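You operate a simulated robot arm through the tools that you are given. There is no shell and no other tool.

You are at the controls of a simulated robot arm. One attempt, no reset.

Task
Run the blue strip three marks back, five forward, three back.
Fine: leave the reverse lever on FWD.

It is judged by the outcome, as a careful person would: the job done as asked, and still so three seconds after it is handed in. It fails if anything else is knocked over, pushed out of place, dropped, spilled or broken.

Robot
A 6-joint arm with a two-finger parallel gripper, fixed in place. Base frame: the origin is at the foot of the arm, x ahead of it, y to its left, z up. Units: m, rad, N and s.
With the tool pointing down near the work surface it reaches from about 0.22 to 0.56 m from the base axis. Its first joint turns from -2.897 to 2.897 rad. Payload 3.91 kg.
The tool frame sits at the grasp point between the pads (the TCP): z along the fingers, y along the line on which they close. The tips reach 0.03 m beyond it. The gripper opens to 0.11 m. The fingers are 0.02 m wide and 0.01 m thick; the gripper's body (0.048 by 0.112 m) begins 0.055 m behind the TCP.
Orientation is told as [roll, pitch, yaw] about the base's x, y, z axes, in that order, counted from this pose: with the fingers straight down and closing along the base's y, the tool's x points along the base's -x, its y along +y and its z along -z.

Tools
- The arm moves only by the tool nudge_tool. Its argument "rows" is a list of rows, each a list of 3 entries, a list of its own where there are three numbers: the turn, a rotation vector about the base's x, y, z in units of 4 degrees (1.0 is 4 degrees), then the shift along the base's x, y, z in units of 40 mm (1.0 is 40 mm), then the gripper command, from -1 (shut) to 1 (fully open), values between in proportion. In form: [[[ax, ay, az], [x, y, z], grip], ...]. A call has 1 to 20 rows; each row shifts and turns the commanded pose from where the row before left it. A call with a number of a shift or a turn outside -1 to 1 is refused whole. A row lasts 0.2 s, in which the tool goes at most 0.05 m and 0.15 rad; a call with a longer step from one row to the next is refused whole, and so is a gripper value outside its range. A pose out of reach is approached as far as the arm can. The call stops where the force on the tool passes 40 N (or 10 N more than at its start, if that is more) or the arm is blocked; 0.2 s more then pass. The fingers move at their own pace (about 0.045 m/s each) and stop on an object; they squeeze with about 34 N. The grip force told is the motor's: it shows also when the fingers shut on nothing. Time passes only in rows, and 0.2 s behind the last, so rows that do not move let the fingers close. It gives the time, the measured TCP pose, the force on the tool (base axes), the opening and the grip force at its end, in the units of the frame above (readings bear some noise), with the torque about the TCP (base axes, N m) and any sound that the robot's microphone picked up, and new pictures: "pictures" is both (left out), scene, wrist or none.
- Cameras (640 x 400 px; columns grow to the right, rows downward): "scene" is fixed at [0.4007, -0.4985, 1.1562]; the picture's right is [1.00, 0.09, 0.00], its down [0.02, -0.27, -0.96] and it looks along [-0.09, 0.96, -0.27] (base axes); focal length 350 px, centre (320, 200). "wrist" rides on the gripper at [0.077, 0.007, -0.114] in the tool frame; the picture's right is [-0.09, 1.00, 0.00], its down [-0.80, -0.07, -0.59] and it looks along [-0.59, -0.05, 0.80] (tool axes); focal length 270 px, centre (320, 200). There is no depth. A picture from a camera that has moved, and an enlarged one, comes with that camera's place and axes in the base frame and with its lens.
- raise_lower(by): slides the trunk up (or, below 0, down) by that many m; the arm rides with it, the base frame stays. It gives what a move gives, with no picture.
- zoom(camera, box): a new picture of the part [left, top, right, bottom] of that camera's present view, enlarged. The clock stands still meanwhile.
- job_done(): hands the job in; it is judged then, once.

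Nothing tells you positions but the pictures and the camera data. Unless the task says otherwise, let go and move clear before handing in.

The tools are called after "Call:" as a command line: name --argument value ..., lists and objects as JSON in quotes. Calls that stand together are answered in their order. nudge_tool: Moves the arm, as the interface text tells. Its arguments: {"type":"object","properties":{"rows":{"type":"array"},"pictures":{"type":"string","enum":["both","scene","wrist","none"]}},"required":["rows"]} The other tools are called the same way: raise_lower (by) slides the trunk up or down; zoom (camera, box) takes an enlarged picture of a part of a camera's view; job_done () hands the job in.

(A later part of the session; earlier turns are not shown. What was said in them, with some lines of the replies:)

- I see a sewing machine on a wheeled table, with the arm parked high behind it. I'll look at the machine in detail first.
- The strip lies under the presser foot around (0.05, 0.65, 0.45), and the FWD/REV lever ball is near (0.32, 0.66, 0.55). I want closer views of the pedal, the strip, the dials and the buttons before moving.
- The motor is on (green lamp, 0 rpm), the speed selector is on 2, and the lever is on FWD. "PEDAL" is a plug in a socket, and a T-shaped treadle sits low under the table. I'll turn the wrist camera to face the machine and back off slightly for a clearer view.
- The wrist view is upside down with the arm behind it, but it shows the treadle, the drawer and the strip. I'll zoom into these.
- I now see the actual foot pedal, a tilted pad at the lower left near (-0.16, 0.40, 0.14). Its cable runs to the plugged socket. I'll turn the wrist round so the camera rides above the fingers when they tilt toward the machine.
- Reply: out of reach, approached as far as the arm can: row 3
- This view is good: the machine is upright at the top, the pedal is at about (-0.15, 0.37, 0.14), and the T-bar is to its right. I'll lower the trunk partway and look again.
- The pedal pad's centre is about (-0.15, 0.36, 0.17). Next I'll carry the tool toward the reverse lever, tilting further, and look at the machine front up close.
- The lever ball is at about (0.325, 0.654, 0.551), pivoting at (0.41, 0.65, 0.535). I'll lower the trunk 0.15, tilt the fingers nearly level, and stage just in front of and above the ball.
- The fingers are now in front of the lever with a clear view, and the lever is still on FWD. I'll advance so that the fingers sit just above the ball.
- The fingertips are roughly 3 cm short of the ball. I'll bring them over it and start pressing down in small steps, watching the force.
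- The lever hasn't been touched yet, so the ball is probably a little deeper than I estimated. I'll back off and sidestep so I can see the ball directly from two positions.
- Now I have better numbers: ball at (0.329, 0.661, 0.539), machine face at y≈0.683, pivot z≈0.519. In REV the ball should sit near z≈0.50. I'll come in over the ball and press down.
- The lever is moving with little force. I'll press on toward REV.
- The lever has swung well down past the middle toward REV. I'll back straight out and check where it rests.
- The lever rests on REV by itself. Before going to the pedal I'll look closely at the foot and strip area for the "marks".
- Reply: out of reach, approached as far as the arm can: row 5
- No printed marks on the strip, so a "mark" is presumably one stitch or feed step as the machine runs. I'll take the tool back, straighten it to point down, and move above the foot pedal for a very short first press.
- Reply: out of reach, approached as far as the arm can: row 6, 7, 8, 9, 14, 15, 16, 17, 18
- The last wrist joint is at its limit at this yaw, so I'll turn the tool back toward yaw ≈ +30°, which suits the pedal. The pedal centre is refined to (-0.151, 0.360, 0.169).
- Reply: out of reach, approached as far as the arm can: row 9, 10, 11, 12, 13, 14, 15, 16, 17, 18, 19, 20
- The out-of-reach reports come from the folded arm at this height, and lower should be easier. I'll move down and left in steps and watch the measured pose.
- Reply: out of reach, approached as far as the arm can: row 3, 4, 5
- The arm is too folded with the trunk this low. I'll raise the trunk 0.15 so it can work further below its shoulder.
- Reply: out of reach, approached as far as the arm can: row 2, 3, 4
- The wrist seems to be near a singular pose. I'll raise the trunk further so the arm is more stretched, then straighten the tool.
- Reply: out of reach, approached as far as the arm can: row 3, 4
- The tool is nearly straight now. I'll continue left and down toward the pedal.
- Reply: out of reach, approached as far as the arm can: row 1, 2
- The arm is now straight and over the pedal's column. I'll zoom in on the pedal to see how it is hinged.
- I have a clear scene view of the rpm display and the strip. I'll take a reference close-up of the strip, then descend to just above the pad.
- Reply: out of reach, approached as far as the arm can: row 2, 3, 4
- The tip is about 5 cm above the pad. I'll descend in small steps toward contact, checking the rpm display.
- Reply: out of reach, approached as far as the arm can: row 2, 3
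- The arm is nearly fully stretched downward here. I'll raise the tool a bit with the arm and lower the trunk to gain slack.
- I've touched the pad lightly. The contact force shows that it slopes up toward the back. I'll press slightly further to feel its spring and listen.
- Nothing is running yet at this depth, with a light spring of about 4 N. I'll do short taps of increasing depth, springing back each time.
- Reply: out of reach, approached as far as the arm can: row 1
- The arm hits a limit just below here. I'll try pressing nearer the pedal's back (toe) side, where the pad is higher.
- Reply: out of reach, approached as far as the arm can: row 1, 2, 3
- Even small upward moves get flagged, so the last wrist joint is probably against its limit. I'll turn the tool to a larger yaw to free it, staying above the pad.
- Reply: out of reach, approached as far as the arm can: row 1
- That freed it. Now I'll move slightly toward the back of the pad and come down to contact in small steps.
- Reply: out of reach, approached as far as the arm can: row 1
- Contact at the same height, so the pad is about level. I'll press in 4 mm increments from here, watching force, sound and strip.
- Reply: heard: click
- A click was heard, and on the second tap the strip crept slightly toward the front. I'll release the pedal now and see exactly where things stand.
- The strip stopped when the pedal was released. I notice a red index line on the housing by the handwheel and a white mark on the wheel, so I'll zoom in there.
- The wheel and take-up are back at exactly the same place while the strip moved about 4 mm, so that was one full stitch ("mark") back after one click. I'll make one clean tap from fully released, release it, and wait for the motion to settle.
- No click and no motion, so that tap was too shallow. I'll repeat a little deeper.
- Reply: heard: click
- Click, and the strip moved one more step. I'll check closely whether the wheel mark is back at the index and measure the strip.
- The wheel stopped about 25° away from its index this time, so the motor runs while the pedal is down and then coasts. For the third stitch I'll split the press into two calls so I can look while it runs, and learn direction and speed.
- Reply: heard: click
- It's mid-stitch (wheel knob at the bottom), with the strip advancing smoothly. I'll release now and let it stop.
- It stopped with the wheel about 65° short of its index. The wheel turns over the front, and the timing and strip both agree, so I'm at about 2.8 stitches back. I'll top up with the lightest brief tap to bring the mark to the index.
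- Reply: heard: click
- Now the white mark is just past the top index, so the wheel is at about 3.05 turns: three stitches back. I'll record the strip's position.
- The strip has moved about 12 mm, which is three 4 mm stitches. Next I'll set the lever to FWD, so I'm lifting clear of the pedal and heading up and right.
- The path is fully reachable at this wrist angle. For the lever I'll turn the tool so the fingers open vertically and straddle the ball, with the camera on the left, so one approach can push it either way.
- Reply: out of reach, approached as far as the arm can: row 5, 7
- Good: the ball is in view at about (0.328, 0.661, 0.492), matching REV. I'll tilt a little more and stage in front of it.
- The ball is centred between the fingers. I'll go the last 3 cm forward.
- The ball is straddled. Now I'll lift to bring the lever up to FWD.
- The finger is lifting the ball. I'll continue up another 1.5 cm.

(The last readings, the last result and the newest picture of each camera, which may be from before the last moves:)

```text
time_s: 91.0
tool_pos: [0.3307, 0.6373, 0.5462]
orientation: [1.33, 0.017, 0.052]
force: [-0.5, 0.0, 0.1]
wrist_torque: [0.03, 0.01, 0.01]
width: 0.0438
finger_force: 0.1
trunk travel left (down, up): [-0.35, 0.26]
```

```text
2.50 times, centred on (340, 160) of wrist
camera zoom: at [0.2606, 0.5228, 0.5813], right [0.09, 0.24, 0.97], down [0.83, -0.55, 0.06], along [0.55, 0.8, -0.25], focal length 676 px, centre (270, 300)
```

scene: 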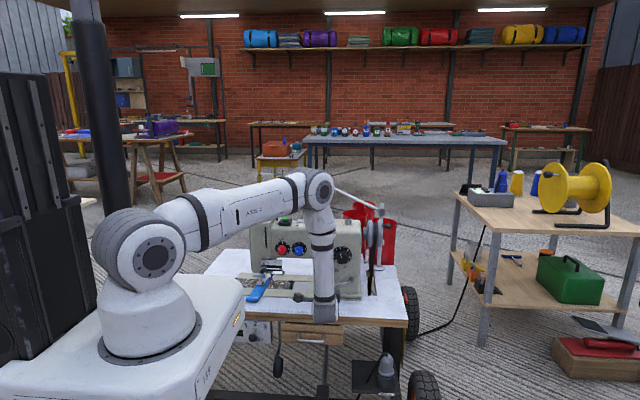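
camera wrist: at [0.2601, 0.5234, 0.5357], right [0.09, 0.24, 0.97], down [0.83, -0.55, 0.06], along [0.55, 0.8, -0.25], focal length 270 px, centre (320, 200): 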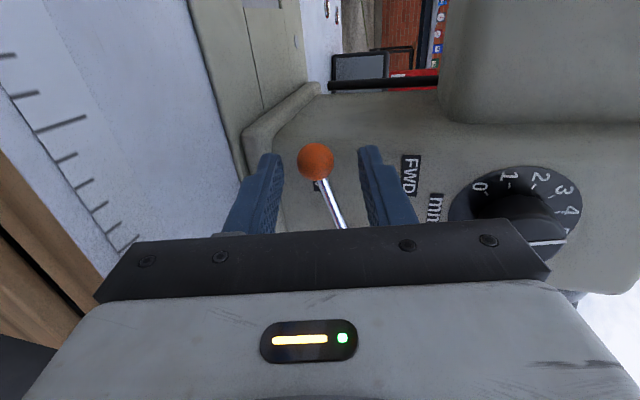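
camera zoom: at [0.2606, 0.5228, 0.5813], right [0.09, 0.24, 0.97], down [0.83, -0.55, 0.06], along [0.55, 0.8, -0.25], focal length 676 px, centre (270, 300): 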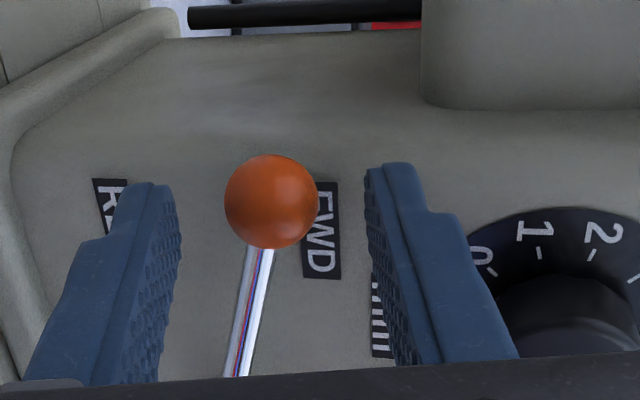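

The lever snapped up to FWD. I'll back straight out, then retrace the route to the pedal.

Call:
nudge_tool --rows '[[[0, 0, 0], [0, -0.6, 0], -0.2], [[0, 0, 0], [0, -0.6, 0], -0.2], [[0, 0, 0], [0, -0.6, 0.5], -0.2], [[0, 0, 0], [0, -0.6, 0.7], -0.2], [[-1, 0, 0], [0, -0.6, 0.7], -1], [[-1, 0, 0], [0, -0.6, 0.7], -1], [[-1, 0, 0], [-0.3, -0.5, 0.3], -1], [[-1, 0, 0], [-0.3, -0.4, 0], -1], [[-1, 0, 0], [-0.3, -0.3, 0], -1], [[-1, 0, 0], [-0.3, -0.3, 0], -1], [[-1, 0, 0], [-0.3, -0.3, 0], -1], [[-1, 0, 0], [-0.3, 0, 0], -1], [[-1, 0, 0], [-0.3, 0, 0], -1], [[-1, 0, 0], [-0.3, 0, 0], -1], [[-1, 0, 0], [-0.3, 0, 0], -1], [[-1, 0, 0], [-0.3, 0, 0], -1], [[-1, 0, 0], [-0.3, 0, 0], -1], [[-1, 0, 0], [-0.3, 0, 0], -1], [[-1, 0, 0], [-0.3, 0, 0], -1], [[-1, 0, 0], [-0.3, 0, 0], -1]]' --pictures "both"

Call:
zoom --camera "scene" --box '[240, 200, 390, 300]'

```text
time_s: 95.2
tool_pos: [0.17, 0.4199, 0.66]
orientation: [0.253, 0.06, 0.012]
force: [-0.3, 0.2, -0.5]
wrist_torque: [0.02, -0.01, -0.01]
width: 0.0
finger_force: 33.6
out of reach, approached as far as the arm can: row 20
trunk travel left (down, up): [-0.35, 0.26]
camera wrist: at [0.0992, 0.3963, 0.7781], right [0.09, 0.97, 0.24], down [0.84, -0.21, 0.51], along [0.54, 0.16, -0.83], focal length 270 px, centre (320, 200)
```

scene: 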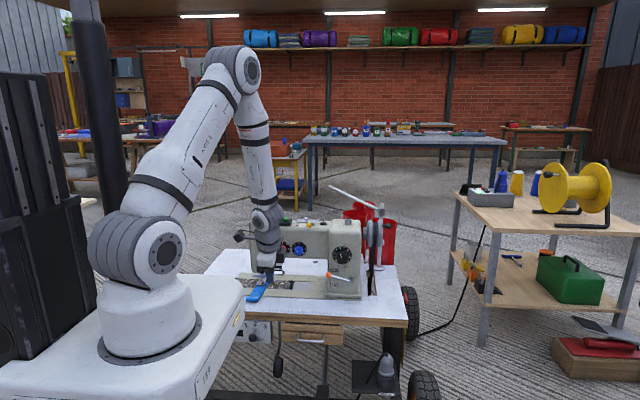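
wrist: 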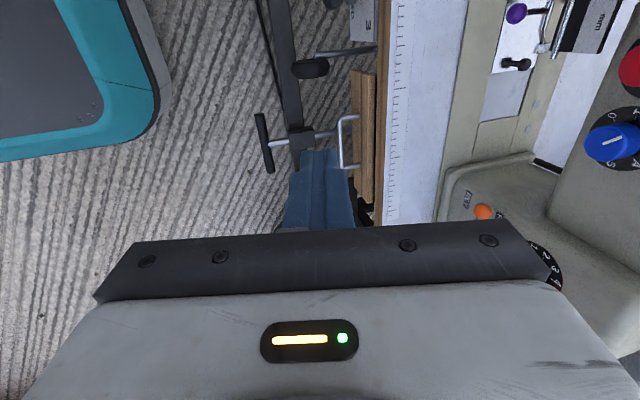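

```text
4.00 times, centred on (315, 250) of scene
camera zoom: at [0.4007, -0.4985, 1.1562], right [1.0, 0.09, 0.0], down [0.02, -0.27, -0.96], along [-0.09, 0.96, -0.27], focal length 1400 px, centre (340, 0)
```

zoom: 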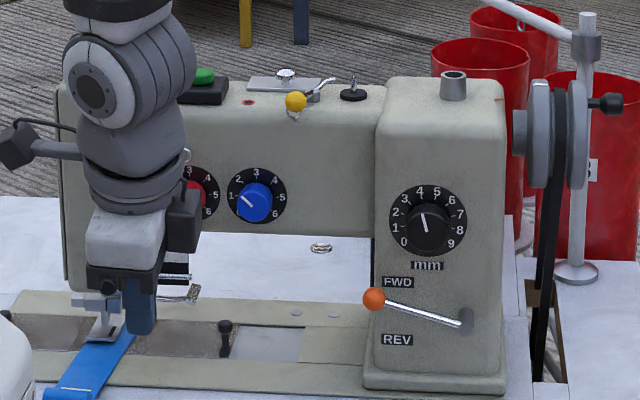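

FWD confirmed. I'll straighten the tool, turn it to the pedal orientation, and go over the pedal.

Call:
nudge_tool --rows '[[[-0.9, 0, 0.5], [-0.1, 0, 0], -1], [[-0.9, -0.1, 1], [-0.1, 0, 0], -1], [[-0.9, -0.2, 1], [-0.1, 0, 0], -1], [[-0.9, -0.2, 1], [-0.1, 0, 0], -1], [[0, 0, 1], [-0.1, 0, 0], -1], [[0, 0, 1], [-0.1, 0, 0], -1], [[0, 0, 1], [-0.1, 0, 0], -1], [[0, 0, 1], [-0.1, 0, 0], -1], [[0, 0, 1], [-0.1, 0, 0], -1], [[0, 0, 1], [-0.1, 0, 0], -1], [[0, 0, 1], [0, 0, 0], -1], [[0, 0, 1], [0, 0, 0], -1], [[0, 0, 1], [0, 0, 0], -1], [[0, 0, 1], [0, 0, 0], -1], [[0, 0, 0], [0, 0, 0], -1]]' --pictures "none"

```text
time_s: 98.5
tool_pos: [0.1289, 0.4205, 0.6618]
orientation: [0.018, 0.063, 0.923]
force: [0.8, -0.2, 0.3]
wrist_torque: [-0.01, -0.05, 0.01]
width: 0.0
finger_force: 33.8
out of reach, approached as far as the arm can: row 1
trunk travel left (down, up): [-0.35, 0.26]
```

Call:
nudge_tool --rows '[[[0.26, -0.69, 0.53], [-0.716, -0.1, -0.5], -1], [[0, 0, 0], [-0.716, -0.1, -0.5], -1], [[0, 0, 0], [-0.716, -0.1, -0.5], -1], [[0, 0, 0], [-0.716, -0.1, -0.5], -1], [[0, 0, 0], [-0.716, -0.1, -0.5], -1], [[0, 0, 0], [-0.716, -0.1, -0.5], -1], [[0, 0, 0], [-0.716, -0.1, -0.5], -1], [[0, 0, 0], [-0.716, -0.1, -0.5], -1], [[0, 0, 0], [-0.716, -0.1, -0.5], -1], [[0, 0, 0], [-0.716, -0.1, -0.5], -1], [[0, 0, 0], [0, 0, -0.6], -1], [[0, 0, 0], [0, 0, -0.6], -1], [[0, 0, 0], [0, 0, -0.6], -1], [[0, 0, 0], [0, 0, -0.6], -1], [[0, 0, 0], [0, 0, -0.6], -1], [[0, 0, 0], [0, 0, -0.6], -1], [[0, 0, 0], [0, 0, -0.6], -1], [[0, 0, 0], [0, 0, -0.6], -1], [[0, 0, 0], [0, 0, -0.6], -1], [[0, 0, 0], [0, 0, 0], -1]]' --pictures "both"

```text
time_s: 102.7
tool_pos: [-0.1567, 0.3813, 0.2466]
orientation: [-0.01, 0.018, 0.956]
force: [-0.8, 0.3, -0.5]
wrist_torque: [0.02, 0.02, -0.01]
width: 0.0
finger_force: 34.2
trunk travel left (down, up): [-0.35, 0.26]
camera wrist: at [-0.2062, 0.3236, 0.3626], right [-0.76, 0.65, -0.01], down [0.52, 0.63, 0.58], along [0.38, 0.44, -0.81], focal length 270 px, centre (320, 200)
```

scene: 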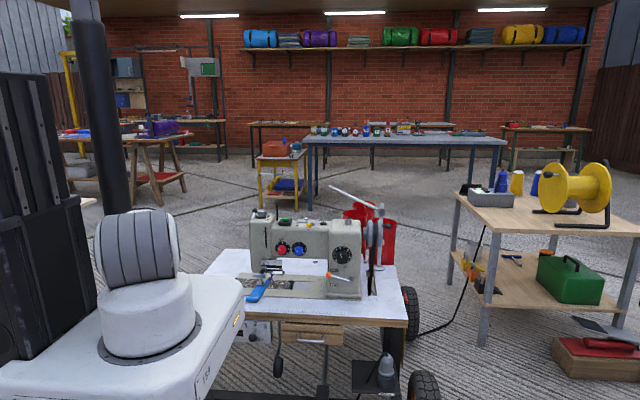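
wrist: 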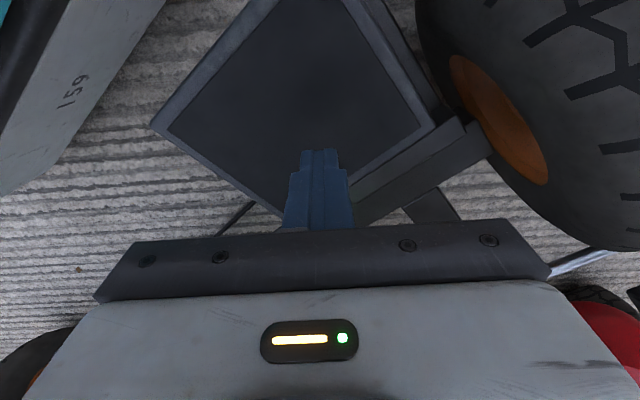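

I'm back over the pedal at the same pose. First forward press: like the earlier one-stitch press, but held one row longer, to calibrate the speed.

Call:
nudge_tool --rows '[[[0, 0, 0], [0, 0, -0.62], -1], [[0, 0, 0], [0, 0, 0], -1], [[0, 0, 0], [0, 0, -0.4], -1], [[0, 0, 0], [0, 0, -0.15], -1], [[0, 0, 0], [0, 0, 0], -1], [[0, 0, 0], [0, 0, 0], -1], [[0, 0, 0], [0, 0, 0.55], -1], [[0, 0, 0], [0, 0, 0], -1], [[0, 0, 0], [0, 0, 0], -1], [[0, 0, 0], [0, 0, 0], -1]]' --pictures "none"

Call:
zoom --camera "scene" --box '[360, 200, 400, 250]'

Call:
zoom --camera "scene" --box '[240, 265, 290, 305]'

Call:
zoom --camera "scene" --box '[250, 205, 310, 255]'

```text
time_s: 104.8
tool_pos: [-0.1582, 0.3811, 0.2204]
orientation: [-0.011, 0.019, 0.958]
force: [-0.4, 0.8, 0.3]
wrist_torque: [-0.01, 0.0, 0.0]
width: 0.0002
finger_force: 34.6
trunk travel left (down, up): [-0.35, 0.26]
heard: click
```

```text
8.00 times, centred on (380, 225) of scene
camera zoom: at [0.4007, -0.4985, 1.1562], right [1.0, 0.09, 0.0], down [0.02, -0.27, -0.96], along [-0.09, 0.96, -0.27], focal length 2800 px, centre (-160, 0)
```

zoom: 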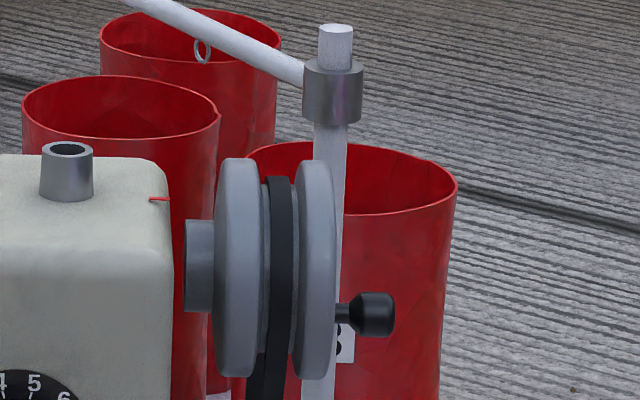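

```text
10.00 times, centred on (265, 285) of scene
camera zoom: at [0.4007, -0.4985, 1.1562], right [1.0, 0.09, 0.0], down [0.02, -0.27, -0.96], along [-0.09, 0.96, -0.27], focal length 3500 px, centre (870, -650)
```

zoom: 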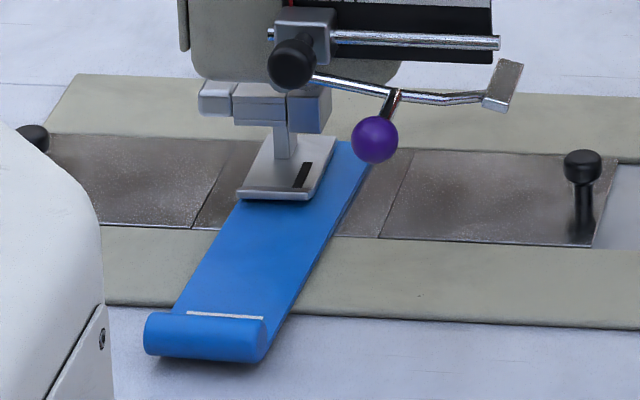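

```text
8.00 times, centred on (280, 230) of scene
camera zoom: at [0.4007, -0.4985, 1.1562], right [1.0, 0.09, 0.0], down [0.02, -0.27, -0.96], along [-0.09, 0.96, -0.27], focal length 2800 px, centre (640, -40)
```

zoom: 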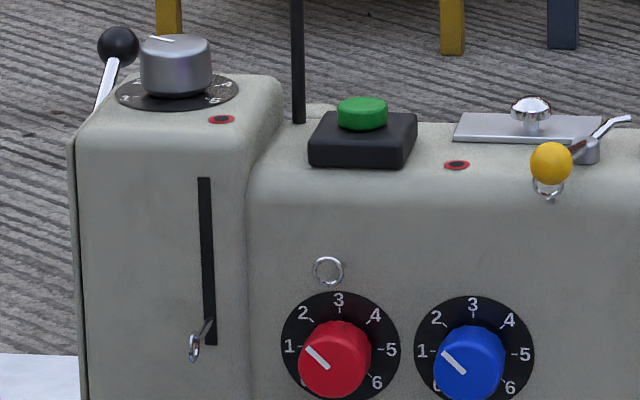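

The wheel has advanced about 1.54 turns forward (strip moved about 6 mm away), so each held row adds about 0.6 turn. I need about 3.4 more turns to reach five forward, which is five hold rows.

Call:
nudge_tool --rows '[[[0, 0, 0], [0, 0, -0.4], -1], [[0, 0, 0], [0, 0, -0.15], -1], [[0, 0, 0], [0, 0, 0], -1], [[0, 0, 0], [0, 0, 0], -1], [[0, 0, 0], [0, 0, 0], -1], [[0, 0, 0], [0, 0, 0], -1], [[0, 0, 0], [0, 0, 0], -1], [[0, 0, 0], [0, 0, 0.55], -1], [[0, 0, 0], [0, 0, 0], -1], [[0, 0, 0], [0, 0, 0], -1], [[0, 0, 0], [0, 0, 0], -1]]' --pictures "none"

Call:
zoom --camera "scene" --box '[360, 200, 400, 250]'

Call:
zoom --camera "scene" --box '[240, 265, 290, 305]'

Call:
zoom --camera "scene" --box '[250, 205, 310, 255]'

```text
time_s: 107.2
tool_pos: [-0.1565, 0.38, 0.2217]
orientation: [-0.011, 0.02, 0.957]
force: [0.0, -1.2, -0.3]
wrist_torque: [-0.04, 0.01, -0.03]
width: 0.0
finger_force: 34.2
trunk travel left (down, up): [-0.35, 0.26]
heard: click
```

```text
8.00 times, centred on (380, 225) of scene
camera zoom: at [0.4007, -0.4985, 1.1562], right [1.0, 0.09, 0.0], down [0.02, -0.27, -0.96], along [-0.09, 0.96, -0.27], focal length 2800 px, centre (-160, 0)
```

zoom: 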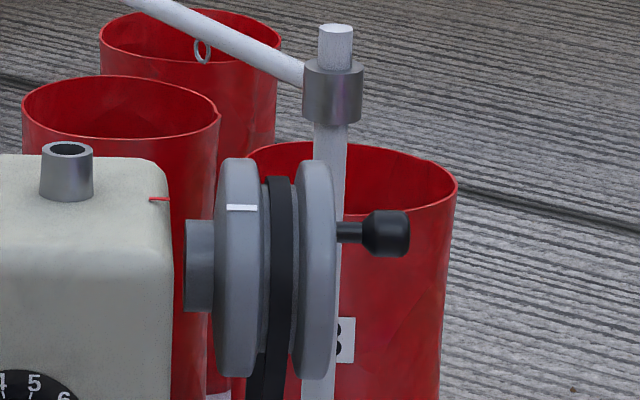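

```text
10.00 times, centred on (265, 285) of scene
camera zoom: at [0.4007, -0.4985, 1.1562], right [1.0, 0.09, 0.0], down [0.02, -0.27, -0.96], along [-0.09, 0.96, -0.27], focal length 3500 px, centre (870, -650)
```

zoom: 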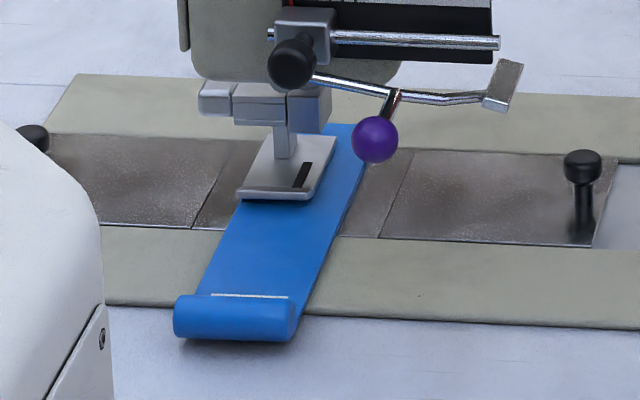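

```text
8.00 times, centred on (280, 230) of scene
camera zoom: at [0.4007, -0.4985, 1.1562], right [1.0, 0.09, 0.0], down [0.02, -0.27, -0.96], along [-0.09, 0.96, -0.27], focal length 2800 px, centre (640, -40)
```

zoom: 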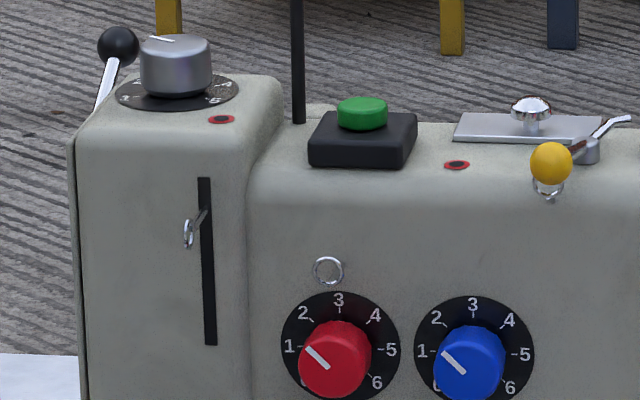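

The wheel mark sits about 40° past index after roughly 5.08 turns forward, and the strip moved about 19–20 mm away: five stitches. Next is REV, so I'm lifting off and retracing to the lever.

Call:
nudge_tool --rows '[[[0, 0, 0], [0, 0, 0.6], -1], [[0, 0, 0], [0, 0, 0.6], -1], [[0, 0, 0], [0, 0, 0.6], -1], [[0, 0, 0], [0, 0, 0.6], -1], [[0, 0, 0], [0, 0, 0.6], -1], [[0, 0, 0], [0, 0, 0.6], -1], [[0, 0, 0], [0, 0, 0.6], -1], [[0, 0, 0], [0, 0, 0.6], -1], [[0, 0, 0], [0, 0, 0.6], -1], [[0, 0, 0], [0, 0, 0.6], -1], [[0, 0, 0], [0.7, 0.1, 0.5], -1], [[0, 0, 0], [0.7, 0.1, 0.5], -1], [[0, 0, 0], [0.7, 0.1, 0.5], -1], [[0, 0, 0], [0.7, 0.1, 0.5], -1], [[0, 0, 0], [0.7, 0.1, 0.5], -1], [[0, 0, 0], [0.7, 0.1, 0.5], -1], [[0, 0, 0], [0.7, 0.1, 0.5], -1], [[0, 0, 0], [0.7, 0.1, 0.5], -1], [[0, 0, 0], [0.7, 0.1, 0.5], -1], [[0, 0, 0], [0.7, 0.1, 0.5], -1]]' --pictures "none"

Call:
nudge_tool --rows '[[[0, 0, -1], [0.3, 0, 0], -0.2], [[0, 0, -1], [0.3, 0, 0], -0.2], [[0, 0, -1], [0.3, 0, 0], -0.2], [[0, 0, -1], [0.3, 0, 0], -0.2], [[0, 0, -1], [0.3, 0, 0], -0.2], [[0, 0, -1], [0.3, 0, 0], -0.2], [[0, 0, -1], [0.3, 0, 0], -0.2], [[0, 0, -1], [0.3, 0, 0], -0.2], [[0, 0, -1], [0.3, 0, 0], -0.2], [[0, 0, -1], [0.3, 0, 0], -0.2], [[0, 0, -1], [0.3, 0, 0], -0.2], [[0, 0, -1], [0.3, 0, 0], -0.2], [[0, 0, -1], [0.3, 0, 0], -0.2], [[0, 0, -0.8], [0.3, 0, 0], -0.2]]' --pictures "none"

Call:
nudge_tool --rows '[[[1, 0, 0], [0, 0, 0], -0.2], [[1, 0, 0], [0, 0, 0], -0.2], [[1, 0, 0], [0, 0, 0], -0.2], [[1, 0, 0], [0, 0, 0], -0.2], [[1, 0, 0], [0, 0, 0], -0.2], [[1, 0, 0], [0, 0, 0], -0.2], [[1, 0, 0], [0, 0, 0], -0.2], [[1, 0, 0], [0, 0, 0], -0.2], [[1, 0, 0], [0, 0, 0], -0.2], [[1, 0, 0], [0, 0, 0], -0.2], [[1, 0, 0], [0, 0.1, 0], -0.2], [[1, 0, 0], [0, 0.1, 0], -0.2], [[1, 0, 0], [0, 0.1, 0], -0.2], [[1, 0, 0], [0, 0.2, 0], -0.2], [[1, 0, 0], [0, 0.2, 0], -0.2], [[1, 0, 0], [0, 0.2, 0], -0.2], [[1, 0, 0], [0, 0.2, 0], -0.2], [[1, 0, 0], [0, 0.2, 0], -0.2]]' --pictures "none"

Call:
nudge_tool --rows '[[[1, 0, 0], [0.35, 0, 0], -0.2], [[1, 0, 0], [0.35, 0.2, 0], -0.2], [[1, 0, 0], [0.35, 0.4, -0.4], -0.2], [[0, 0, 0], [0, 0.6, -0.7], -0.2], [[0, 0, 0], [0, 0.6, -0.7], -0.2], [[0, 0, 0], [0, 0.6, -0.7], -0.2], [[0, 0, 0], [0, 0, -0.3], -0.2], [[0, 0, 0], [0, 0, 0], -0.2]]' --pictures "both"

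```text
time_s: 111.5
tool_pos: [0.1217, 0.4191, 0.6628]
orientation: [-0.013, 0.02, 0.959]
force: [-0.1, 0.0, 0.1]
wrist_torque: [-0.01, -0.01, 0.0]
width: 0.0
finger_force: 34.0
trunk travel left (down, up): [-0.35, 0.26]
```

```text
time_s: 114.5
tool_pos: [0.2913, 0.4198, 0.6601]
orientation: [-0.013, 0.02, -0.009]
force: [-0.6, 0.2, 0.3]
wrist_torque: [0.01, -0.01, 0.02]
width: 0.044
finger_force: 0.2
trunk travel left (down, up): [-0.35, 0.26]
```

```text
time_s: 118.2
tool_pos: [0.2836, 0.473, 0.6607]
orientation: [1.118, 0.031, 0.044]
force: [-0.5, -0.9, -0.1]
wrist_torque: [-0.04, 0.01, 0.01]
width: 0.0443
finger_force: 0.0
out of reach, approached as far as the arm can: row 5, 7
trunk travel left (down, up): [-0.35, 0.26]
```

```text
time_s: 120.0
tool_pos: [0.3264, 0.5693, 0.5482]
orientation: [1.324, 0.017, 0.05]
force: [0.1, 0.7, 0.1]
wrist_torque: [-0.02, -0.01, 0.0]
width: 0.0441
finger_force: 0.1
trunk travel left (down, up): [-0.35, 0.26]
camera wrist: at [0.2559, 0.4551, 0.5843], right [0.09, 0.25, 0.96], down [0.83, -0.55, 0.06], along [0.55, 0.8, -0.26], focal length 270 px, centre (320, 200)
```

scene: 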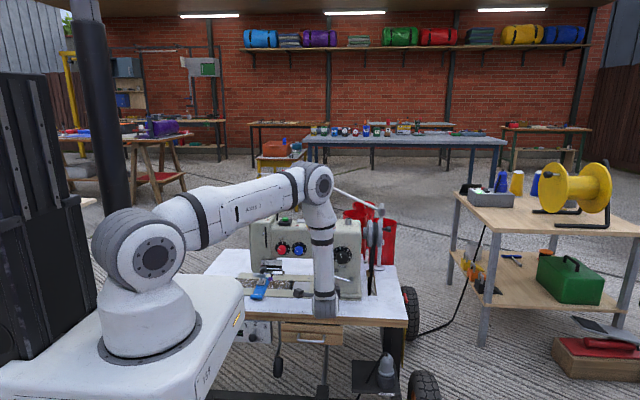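
wrist: 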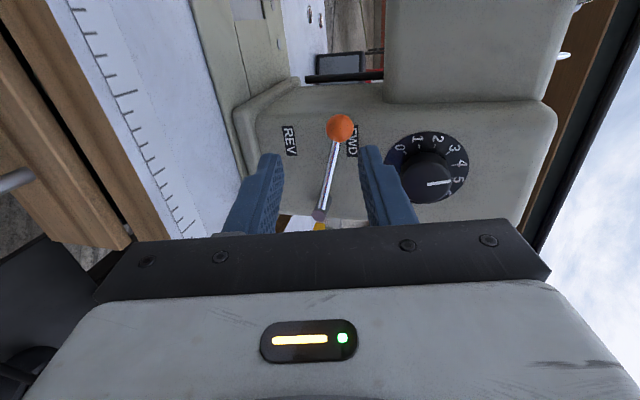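

I'm staged in front of the ball at FWD height. I'll go forward to straddle it, check, then push down.

Call:
nudge_tool --rows '[[[0, 0, 0], [0.1, 0.6, 0], -0.2], [[0, 0, 0], [0, 0.6, 0], -0.2], [[0, 0, 0], [0, 0.5, 0], -0.2]]' --pictures "none"

Call:
zoom --camera "wrist" --box '[220, 80, 460, 240]'

Call:
nudge_tool --rows '[[[0, 0, 0], [0, 0, -0.25], -0.2], [[0, 0, 0], [0, 0, -0.25], -0.2], [[0, 0, 0], [0, 0, -0.25], -0.2], [[0, 0, 0], [0, 0, -0.25], -0.2], [[0, 0, 0], [0, 0, -0.15], -0.2]]' --pictures "none"

Call:
zoom --camera "wrist" --box '[220, 80, 460, 240]'

```text
time_s: 120.8
tool_pos: [0.3303, 0.6369, 0.5477]
orientation: [1.325, 0.022, 0.048]
force: [-0.1, 0.1, 0.3]
wrist_torque: [-0.02, -0.03, 0.0]
width: 0.044
finger_force: 0.0
trunk travel left (down, up): [-0.35, 0.26]
```

```text
2.50 times, centred on (340, 160) of wrist
camera zoom: at [0.2587, 0.5234, 0.5843], right [0.1, 0.25, 0.96], down [0.83, -0.55, 0.06], along [0.55, 0.79, -0.26], focal length 676 px, centre (270, 300)
```

zoom: 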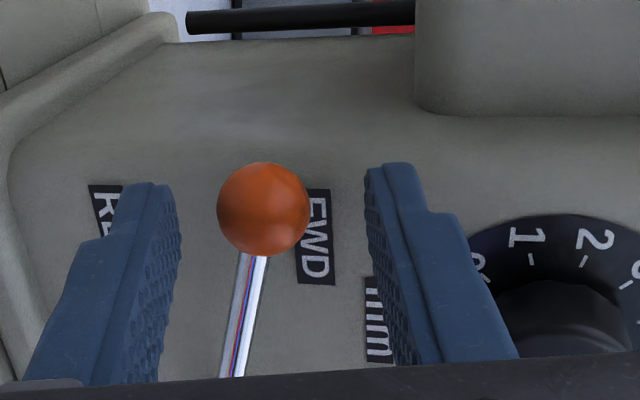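

```text
time_s: 122.0
tool_pos: [0.3299, 0.6367, 0.501]
orientation: [1.325, 0.019, 0.05]
force: [0.6, 0.2, -0.1]
wrist_torque: [-0.01, -0.03, 0.03]
width: 0.0443
finger_force: 0.1
trunk travel left (down, up): [-0.35, 0.26]
```

```text
2.50 times, centred on (340, 160) of wrist
camera zoom: at [0.2589, 0.5232, 0.5387], right [0.09, 0.25, 0.96], down [0.83, -0.55, 0.06], along [0.55, 0.8, -0.26], focal length 676 px, centre (270, 300)
```

zoom: 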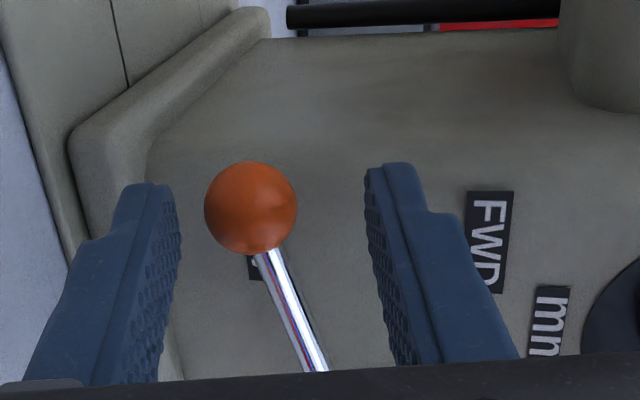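

The lever is on REV. I'll back out and return to the pedal.

Call:
nudge_tool --rows '[[[0, 0, 0], [0, -0.6, 0], -0.2], [[0, 0, 0], [0, -0.6, 0], -0.2], [[0, 0, 0], [0, -0.6, 0.6], -0.2], [[0, 0, 0], [0, -0.6, 0.8], -0.2], [[-1, 0, 0], [0, -0.6, 0.8], -1], [[-1, 0, 0], [0, -0.6, 0.8], -1], [[-1, 0, 0], [-0.3, -0.5, 0.7], -1], [[-1, 0, 0], [-0.3, -0.4, 0.27], -1], [[-1, 0, 0], [-0.3, -0.3, 0], -1], [[-1, 0, 0], [-0.3, -0.3, 0], -1], [[-1, 0, 0], [-0.3, -0.3, 0], -1], [[-1, 0, 0], [-0.3, 0, 0], -1], [[-1, 0, 0], [-0.3, 0, 0], -1], [[-1, 0, 0], [-0.3, 0, 0], -1], [[-1, 0, 0], [-0.3, 0, 0], -1], [[-1, 0, 0], [-0.3, 0, 0], -1], [[-1, 0, 0], [-0.3, 0, 0], -1], [[-1, 0, 0], [-0.3, 0, 0], -1], [[-1, 0, 0], [-0.3, 0, 0], -1], [[-1, 0, 0], [-0.3, 0, 0], -1]]' --pictures "none"

Call:
nudge_tool --rows '[[[-0.9, 0, 0.5], [-0.1, 0, 0], -1], [[-0.9, -0.1, 1], [-0.1, 0, 0], -1], [[-0.9, -0.2, 1], [-0.1, 0, 0], -1], [[-0.9, -0.2, 1], [-0.1, 0, 0], -1], [[0, 0, 1], [-0.1, 0, 0], -1], [[0, 0, 1], [-0.1, 0, 0], -1], [[0, 0, 1], [-0.1, 0, 0], -1], [[0, 0, 1], [-0.1, 0, 0], -1], [[0, 0, 1], [-0.1, 0, 0], -1], [[0, 0, 1], [-0.1, 0, 0], -1], [[0, 0, 1], [0, 0, 0], -1], [[0, 0, 1], [0, 0, 0], -1], [[0, 0, 1], [0, 0, 0], -1], [[0, 0, 1], [0, 0, 0], -1], [[0, 0, 0], [0, 0, 0], -1]]' --pictures "none"

Call:
zoom --camera "scene" --box '[240, 200, 390, 300]'

```text
time_s: 126.2
tool_pos: [0.1681, 0.4198, 0.6608]
orientation: [0.25, 0.06, 0.009]
force: [-1.1, 0.7, 0.4]
wrist_torque: [0.01, 0.01, 0.01]
width: 0.0002
finger_force: 33.9
out of reach, approached as far as the arm can: row 20
trunk travel left (down, up): [-0.35, 0.26]
```

```text
time_s: 129.4
tool_pos: [0.129, 0.4202, 0.6601]
orientation: [0.012, 0.064, 0.918]
force: [-0.1, 0.1, 0.1]
wrist_torque: [0.02, 0.0, -0.01]
width: 0.0003
finger_force: 34.0
out of reach, approached as far as the arm can: row 1
trunk travel left (down, up): [-0.35, 0.26]
```

```text
4.00 times, centred on (315, 250) of scene
camera zoom: at [0.4007, -0.4985, 1.1562], right [1.0, 0.09, 0.0], down [0.02, -0.27, -0.96], along [-0.09, 0.96, -0.27], focal length 1400 px, centre (340, 0)
```

zoom: 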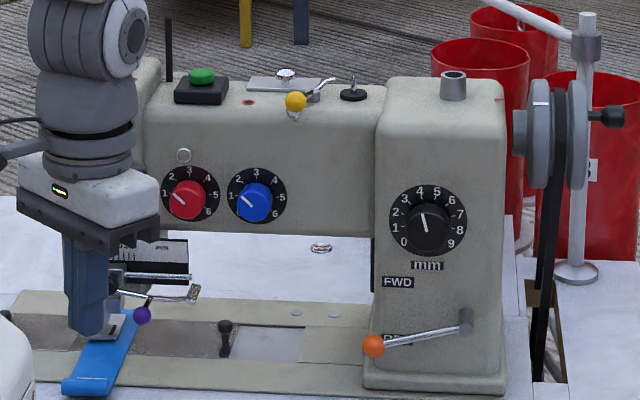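

REV holds. Moving down to the pedal hover pose again.

Call:
nudge_tool --rows '[[[0.26, -0.69, 0.53], [-0.716, -0.1, -0.5], -1], [[0, 0, 0], [-0.716, -0.1, -0.5], -1], [[0, 0, 0], [-0.716, -0.1, -0.5], -1], [[0, 0, 0], [-0.716, -0.1, -0.5], -1], [[0, 0, 0], [-0.716, -0.1, -0.5], -1], [[0, 0, 0], [-0.716, -0.1, -0.5], -1], [[0, 0, 0], [-0.716, -0.1, -0.5], -1], [[0, 0, 0], [-0.716, -0.1, -0.5], -1], [[0, 0, 0], [-0.716, -0.1, -0.5], -1], [[0, 0, 0], [-0.716, -0.1, -0.5], -1], [[0, 0, 0], [0, 0, -0.6], -1], [[0, 0, 0], [0, 0, -0.6], -1], [[0, 0, 0], [0, 0, -0.6], -1], [[0, 0, 0], [0, 0, -0.6], -1], [[0, 0, 0], [0, 0, -0.6], -1], [[0, 0, 0], [0, 0, -0.6], -1], [[0, 0, 0], [0, 0, -0.6], -1], [[0, 0, 0], [0, 0, -0.6], -1], [[0, 0, 0], [0, 0, -0.6], -1], [[0, 0, 0], [0, 0, 0], -1]]' --pictures "wrist"

Call:
zoom --camera "scene" --box '[240, 265, 290, 305]'

```text
time_s: 133.7
tool_pos: [-0.1585, 0.3811, 0.2454]
orientation: [-0.016, 0.02, 0.952]
force: [0.4, 0.9, 0.1]
wrist_torque: [0.0, 0.04, -0.01]
width: 0.0
finger_force: 33.8
trunk travel left (down, up): [-0.35, 0.26]
camera wrist: at [-0.2103, 0.3247, 0.3613], right [-0.76, 0.65, -0.02], down [0.52, 0.63, 0.58], along [0.39, 0.43, -0.81], focal length 270 px, centre (320, 200)
```

wrist: 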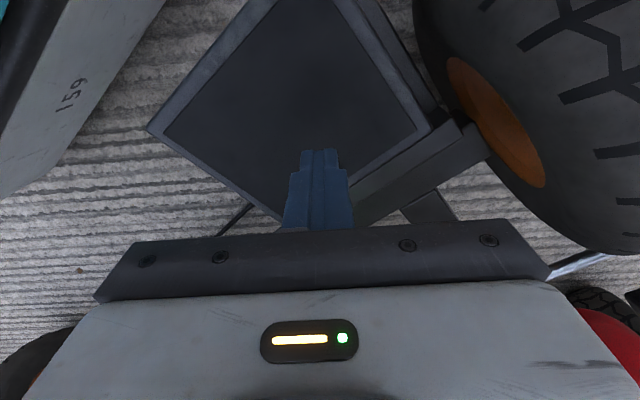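

```text
10.00 times, centred on (265, 285) of scene
camera zoom: at [0.4007, -0.4985, 1.1562], right [1.0, 0.09, 0.0], down [0.02, -0.27, -0.96], along [-0.09, 0.96, -0.27], focal length 3500 px, centre (870, -650)
```

zoom: 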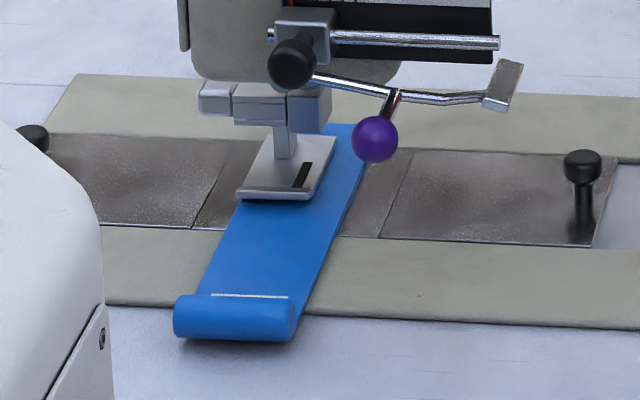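

Everything is as it was. The calibration says about 1.57 turns for two hold rows plus 0.65 per extra row. For three stitches back I'll use four hold rows with a slightly slower release.

Call:
nudge_tool --rows '[[[0, 0, 0], [0, 0, -0.6], -1], [[0, 0, 0], [0, 0, 0], -1], [[0, 0, 0], [0, 0, -0.4], -1], [[0, 0, 0], [0, 0, -0.15], -1], [[0, 0, 0], [0, 0, 0], -1], [[0, 0, 0], [0, 0, 0], -1], [[0, 0, 0], [0, 0, 0], -1], [[0, 0, 0], [0, 0, 0], -1], [[0, 0, 0], [0, 0, 0.32], -1], [[0, 0, 0], [0, 0, 0.23], -1], [[0, 0, 0], [0, 0, 0], -1], [[0, 0, 0], [0, 0, 0], -1], [[0, 0, 0], [0, 0, 0], -1]]' --pictures "none"

Call:
zoom --camera "scene" --box '[360, 200, 400, 250]'

Call:
zoom --camera "scene" --box '[240, 265, 290, 305]'

Call:
zoom --camera "scene" --box '[250, 205, 310, 255]'

```text
time_s: 136.4
tool_pos: [-0.1586, 0.3813, 0.2206]
orientation: [-0.016, 0.019, 0.952]
force: [0.8, 0.9, 0.1]
wrist_torque: [0.04, -0.01, -0.01]
width: 0.0001
finger_force: 34.0
trunk travel left (down, up): [-0.35, 0.26]
heard: click
```

```text
8.00 times, centred on (380, 225) of scene
camera zoom: at [0.4007, -0.4985, 1.1562], right [1.0, 0.09, 0.0], down [0.02, -0.27, -0.96], along [-0.09, 0.96, -0.27], focal length 2800 px, centre (-160, 0)
```

zoom: 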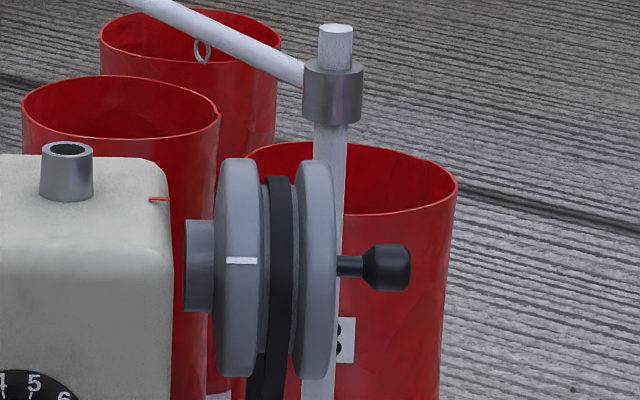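

```text
10.00 times, centred on (265, 285) of scene
camera zoom: at [0.4007, -0.4985, 1.1562], right [1.0, 0.09, 0.0], down [0.02, -0.27, -0.96], along [-0.09, 0.96, -0.27], focal length 3500 px, centre (870, -650)
```

zoom: 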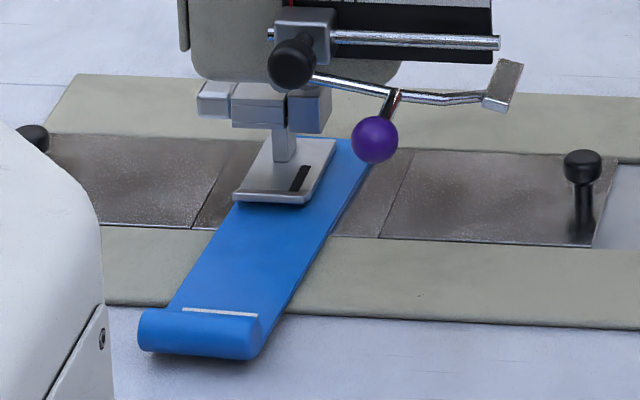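

```text
8.00 times, centred on (280, 230) of scene
camera zoom: at [0.4007, -0.4985, 1.1562], right [1.0, 0.09, 0.0], down [0.02, -0.27, -0.96], along [-0.09, 0.96, -0.27], focal length 2800 px, centre (640, -40)
```

zoom: 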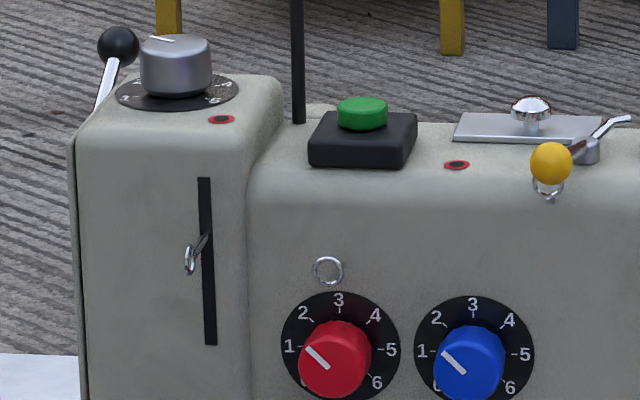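

Third run: wheel about 3.08 turns back (mark about 70° past index), and the strip moved back by the same amount as the first run. So the sequence is 3 back, 5 forward, 3 back. Last step: set the lever to FWD.

Call:
nudge_tool --rows '[[[0, 0, 0], [0, 0, 0.6], -1], [[0, 0, 0], [0, 0, 0.6], -1], [[0, 0, 0], [0, 0, 0.6], -1], [[0, 0, 0], [0, 0, 0.6], -1], [[0, 0, 0], [0, 0, 0.6], -1], [[0, 0, 0], [0, 0, 0.6], -1], [[0, 0, 0], [0, 0, 0.6], -1], [[0, 0, 0], [0, 0, 0.6], -1], [[0, 0, 0], [0, 0, 0.6], -1], [[0, 0, 0], [0, 0, 0.6], -1], [[0, 0, 0], [0.7, 0.1, 0.5], -1], [[0, 0, 0], [0.7, 0.1, 0.5], -1], [[0, 0, 0], [0.7, 0.1, 0.5], -1], [[0, 0, 0], [0.7, 0.1, 0.5], -1], [[0, 0, 0], [0.7, 0.1, 0.5], -1], [[0, 0, 0], [0.7, 0.1, 0.5], -1], [[0, 0, 0], [0.7, 0.1, 0.5], -1], [[0, 0, 0], [0.7, 0.1, 0.5], -1], [[0, 0, 0], [0.7, 0.1, 0.5], -1], [[0, 0, 0], [0.7, 0.1, 0.5], -1]]' --pictures "none"

Call:
nudge_tool --rows '[[[0, 0, -1], [0.3, 0, 0], -0.2], [[0, 0, -1], [0.3, 0, 0], -0.2], [[0, 0, -1], [0.3, 0, 0], -0.2], [[0, 0, -1], [0.3, 0, 0], -0.2], [[0, 0, -1], [0.3, 0, 0], -0.2], [[0, 0, -1], [0.3, 0, 0], -0.2], [[0, 0, -1], [0.3, 0, 0], -0.2], [[0, 0, -1], [0.3, 0, 0], -0.2], [[0, 0, -1], [0.3, 0, 0], -0.2], [[0, 0, -1], [0.3, 0, 0], -0.2], [[0, 0, -1], [0.3, 0, 0], -0.2], [[0, 0, -1], [0.3, 0, 0], -0.2], [[0, 0, -1], [0.3, 0, 0], -0.2], [[0, 0, -0.8], [0.3, 0, 0], -0.2]]' --pictures "none"

Call:
nudge_tool --rows '[[[1, 0, 0], [0, 0, 0], -0.2], [[1, 0, 0], [0, 0, 0], -0.2], [[1, 0, 0], [0, 0, 0], -0.2], [[1, 0, 0], [0, 0, 0], -0.2], [[1, 0, 0], [0, 0, 0], -0.2], [[1, 0, 0], [0, 0, 0], -0.2], [[1, 0, 0], [0, 0, 0], -0.2], [[1, 0, 0], [0, 0, 0], -0.2], [[1, 0, 0], [0, 0, 0], -0.2], [[1, 0, 0], [0, 0, 0], -0.2], [[1, 0, 0], [0, 0.1, 0], -0.2], [[1, 0, 0], [0, 0.1, 0], -0.2], [[1, 0, 0], [0, 0.1, 0], -0.2], [[1, 0, 0], [0, 0.2, 0], -0.2], [[1, 0, 0], [0, 0.2, 0], -0.2], [[1, 0, 0], [0, 0.2, 0], -0.2], [[1, 0, 0], [0, 0.2, 0], -0.2], [[1, 0, 0], [0, 0.2, 0], -0.2]]' --pictures "none"

Call:
nudge_tool --rows '[[[1, 0, 0], [0.35, 0, 0], -0.2], [[1, 0, 0], [0.35, 0.2, 0], -0.2], [[1, 0, 0], [0.35, 0.4, -0.4], -0.2], [[0, 0, 0], [0, 0.6, -0.7], -0.2], [[0, 0, 0], [0, 0.6, -0.7], -0.2], [[0, 0, 0], [0, 0.6, -0.7], -0.2], [[0, 0, 0], [0, 0, -0.7], -0.2], [[0, 0, 0], [0, 0, 0], -0.2]]' --pictures "wrist"

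```text
time_s: 140.7
tool_pos: [0.1215, 0.4197, 0.6616]
orientation: [-0.014, 0.019, 0.954]
force: [-0.7, 0.7, 0.6]
wrist_torque: [-0.02, -0.03, 0.01]
width: 0.0
finger_force: 33.7
trunk travel left (down, up): [-0.35, 0.26]
```

```text
time_s: 143.7
tool_pos: [0.2909, 0.4198, 0.66]
orientation: [-0.015, 0.02, -0.01]
force: [0.6, -0.5, 0.7]
wrist_torque: [-0.02, -0.05, 0.01]
width: 0.0441
finger_force: 0.2
trunk travel left (down, up): [-0.35, 0.26]
```

```text
time_s: 147.4
tool_pos: [0.2832, 0.4722, 0.6601]
orientation: [1.111, 0.034, 0.043]
force: [0.2, 0.0, -0.6]
wrist_torque: [0.0, -0.02, 0.0]
width: 0.0441
finger_force: 0.1
out of reach, approached as far as the arm can: row 5, 7
trunk travel left (down, up): [-0.35, 0.26]
```

```text
time_s: 149.2
tool_pos: [0.3261, 0.5675, 0.5292]
orientation: [1.321, 0.023, 0.049]
force: [-0.4, -0.1, -0.3]
wrist_torque: [-0.01, 0.01, -0.01]
width: 0.0439
finger_force: 0.1
trunk travel left (down, up): [-0.35, 0.26]
camera wrist: at [0.2553, 0.4537, 0.5668], right [0.1, 0.25, 0.96], down [0.83, -0.55, 0.06], along [0.55, 0.79, -0.26], focal length 270 px, centre (320, 200)
```

wrist: 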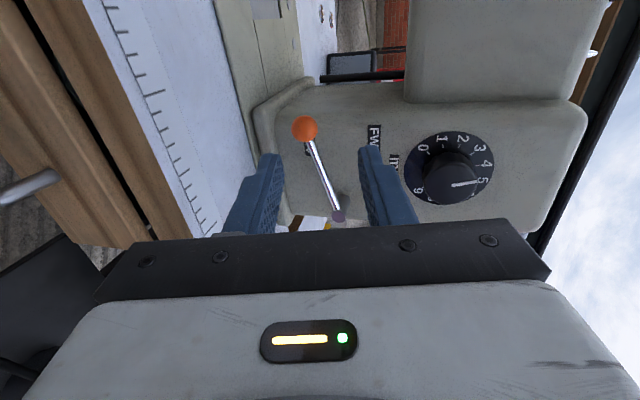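

Call:
nudge_tool --rows '[[[0, 0, 0], [0.05, 0.1, -0.4], -0.2], [[0, 0, 0], [0.05, 0.1, -0.33], -0.2], [[0, 0, 0], [0, 0.5, 0], -0.2], [[0, 0, 0], [0, 0.5, 0], -0.2], [[0, 0, 0], [0, 0.55, 0], -0.2]]' --pictures "none"

Call:
zoom --camera "wrist" --box '[220, 80, 460, 240]'

```text
time_s: 150.4
tool_pos: [0.3299, 0.6385, 0.504]
orientation: [1.32, 0.023, 0.049]
force: [-0.5, -0.5, -0.4]
wrist_torque: [0.0, -0.03, 0.0]
width: 0.0441
finger_force: 0.0
trunk travel left (down, up): [-0.35, 0.26]
```

```text
2.50 times, centred on (340, 160) of wrist
camera zoom: at [0.2592, 0.5252, 0.5405], right [0.1, 0.25, 0.96], down [0.83, -0.55, 0.06], along [0.55, 0.79, -0.26], focal length 676 px, centre (270, 300)
```

zoom: 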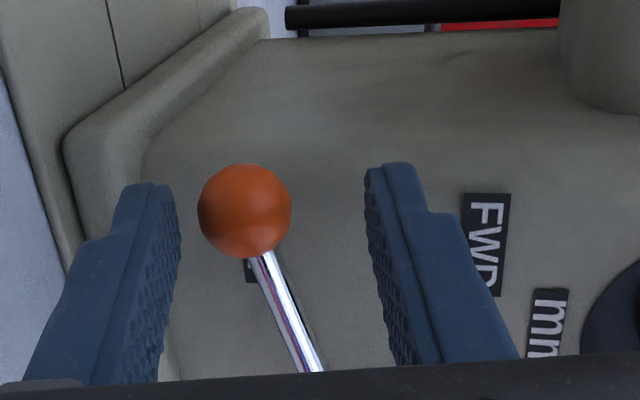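

The ball is straddled. I'll lift it to FWD.

Call:
nudge_tool --rows '[[[0, 0, 0], [0, 0, 0.25], -0.2], [[0, 0, 0], [0, 0, 0.25], -0.2], [[0, 0, 0], [0, 0, 0.25], -0.2], [[0, 0, 0], [0, 0, 0.2], -0.2], [[0, 0, 0], [0, 0, 0.13], -0.2]]' --pictures "none"

Call:
zoom --camera "wrist" --box '[220, 80, 460, 240]'

```text
time_s: 151.7
tool_pos: [0.3288, 0.6386, 0.5454]
orientation: [1.319, 0.022, 0.051]
force: [0.6, -0.4, 0.2]
wrist_torque: [0.0, 0.03, -0.03]
width: 0.0443
finger_force: 0.1
trunk travel left (down, up): [-0.35, 0.26]
```

```text
2.50 times, centred on (340, 160) of wrist
camera zoom: at [0.2585, 0.5257, 0.5836], right [0.1, 0.25, 0.96], down [0.83, -0.55, 0.06], along [0.55, 0.79, -0.26], focal length 676 px, centre (270, 300)
```

zoom: 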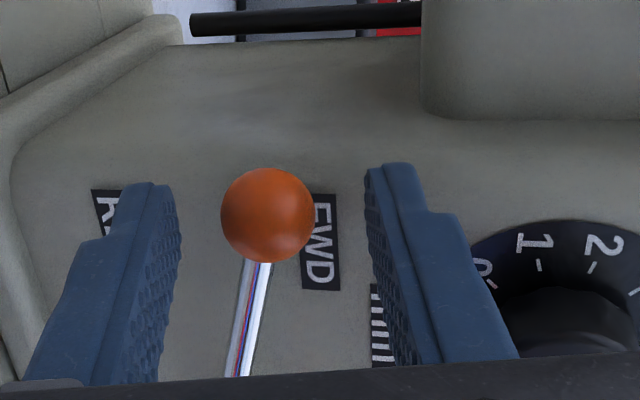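

The lever is on FWD. I'll back straight out and move well clear.

Call:
nudge_tool --rows '[[[0, 0, 0], [0, -0.6, 0], -0.2], [[0, 0, 0], [0, -0.6, 0], -0.2], [[0, 0, 0], [0, -0.6, 0.5], -0.2], [[0, 0, 0], [0, -0.6, 0.7], -0.2], [[-1, 0, 0], [0, -0.6, 0.7], -0.2], [[-1, 0, 0], [0, -0.6, 0.7], -0.2], [[-1, 0, 0], [-0.3, -0.5, 0.6], -0.2], [[-1, 0, 0], [-0.3, -0.4, 0.5], -0.2], [[-1, 0, 0], [-0.3, -0.3, 0.5], -0.2], [[0, 0, 0], [0, 0, 0], -0.2]]' --pictures "both"

Call:
zoom --camera "scene" --box '[190, 190, 420, 330]'

Call:
zoom --camera "scene" --box '[240, 200, 390, 300]'

```text
time_s: 153.8
tool_pos: [0.2922, 0.4454, 0.7139]
orientation: [0.969, 0.038, 0.04]
force: [0.0, 0.2, -0.2]
wrist_torque: [-0.01, 0.01, 0.01]
width: 0.0443
finger_force: 0.0
trunk travel left (down, up): [-0.35, 0.26]
camera wrist: at [0.2217, 0.3516, 0.7887], right [0.1, 0.57, 0.82], down [0.83, -0.5, 0.25], along [0.55, 0.66, -0.52], focal length 270 px, centre (320, 200)
```

scene: 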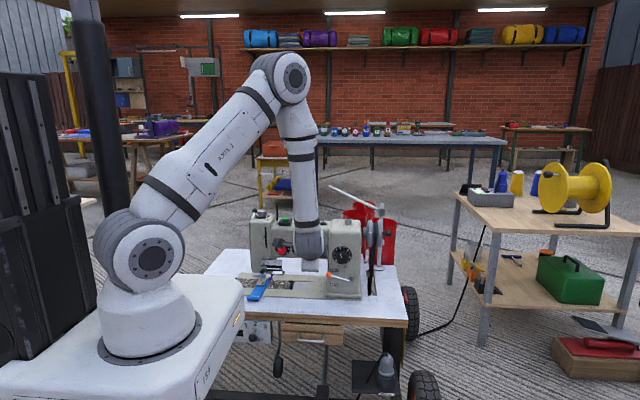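
wrist: 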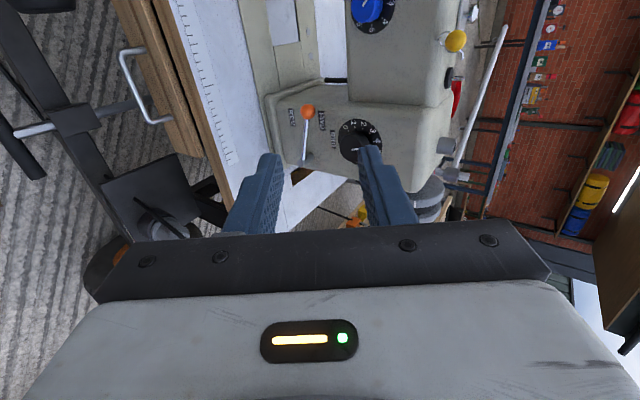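

```text
2.78 times, centred on (305, 260) of scene
camera zoom: at [0.4007, -0.4985, 1.1562], right [1.0, 0.09, 0.0], down [0.02, -0.27, -0.96], along [-0.09, 0.96, -0.27], focal length 974 px, centre (362, 33)
```

zoom: 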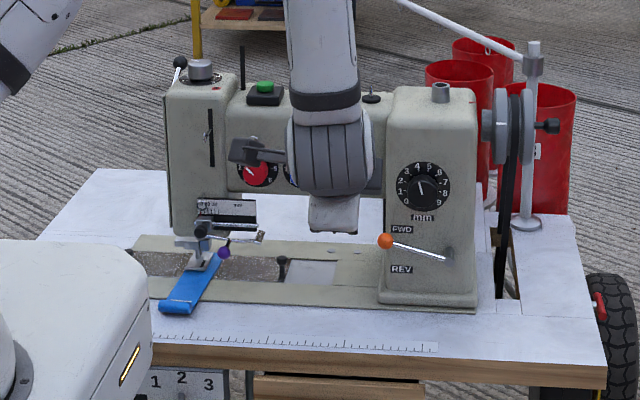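

```text
4.00 times, centred on (315, 250) of scene
camera zoom: at [0.4007, -0.4985, 1.1562], right [1.0, 0.09, 0.0], down [0.02, -0.27, -0.96], along [-0.09, 0.96, -0.27], focal length 1400 px, centre (340, 0)
```

zoom: 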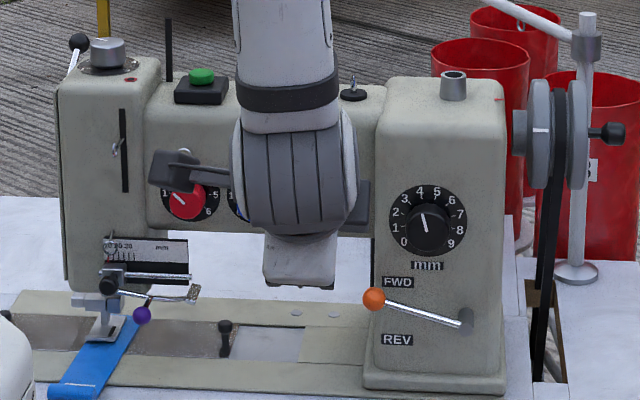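

The lever rests on FWD, the machine is stopped, the strip has run 3 back, 5 forward and 3 back, and the gripper is clear with nothing else disturbed. I'm handing in the job.

Call:
job_done

```text
The job is handed in.
```

The blue strip has been run three stitches back, five forward and three back, and the reverse lever is on FWD. I've handed the job in.

- **Marks:** There were no marks printed on the strip, so I counted one mark as one stitch: one turn of the handwheel, about 4 mm of strip.
- **Accuracy:** By the handwheel, the runs came to about 3.03 back, 5.09 forward and 3.08 back. The strip's movement in the pictures agreed. The motor coasts after the pedal is released, so it doesn't stop on exact stitches.
- **First run:** The first three back took several short presses, including a small top-up to bring the wheel to its mark. The other two runs were cleaner.
- **Strip angle:** The strip turned slightly under the foot as it fed.
- **Left as it was:** The machine is stopped with the motor still switched on and the speed on 2. The gripper is clear, and I saw nothing else moved.
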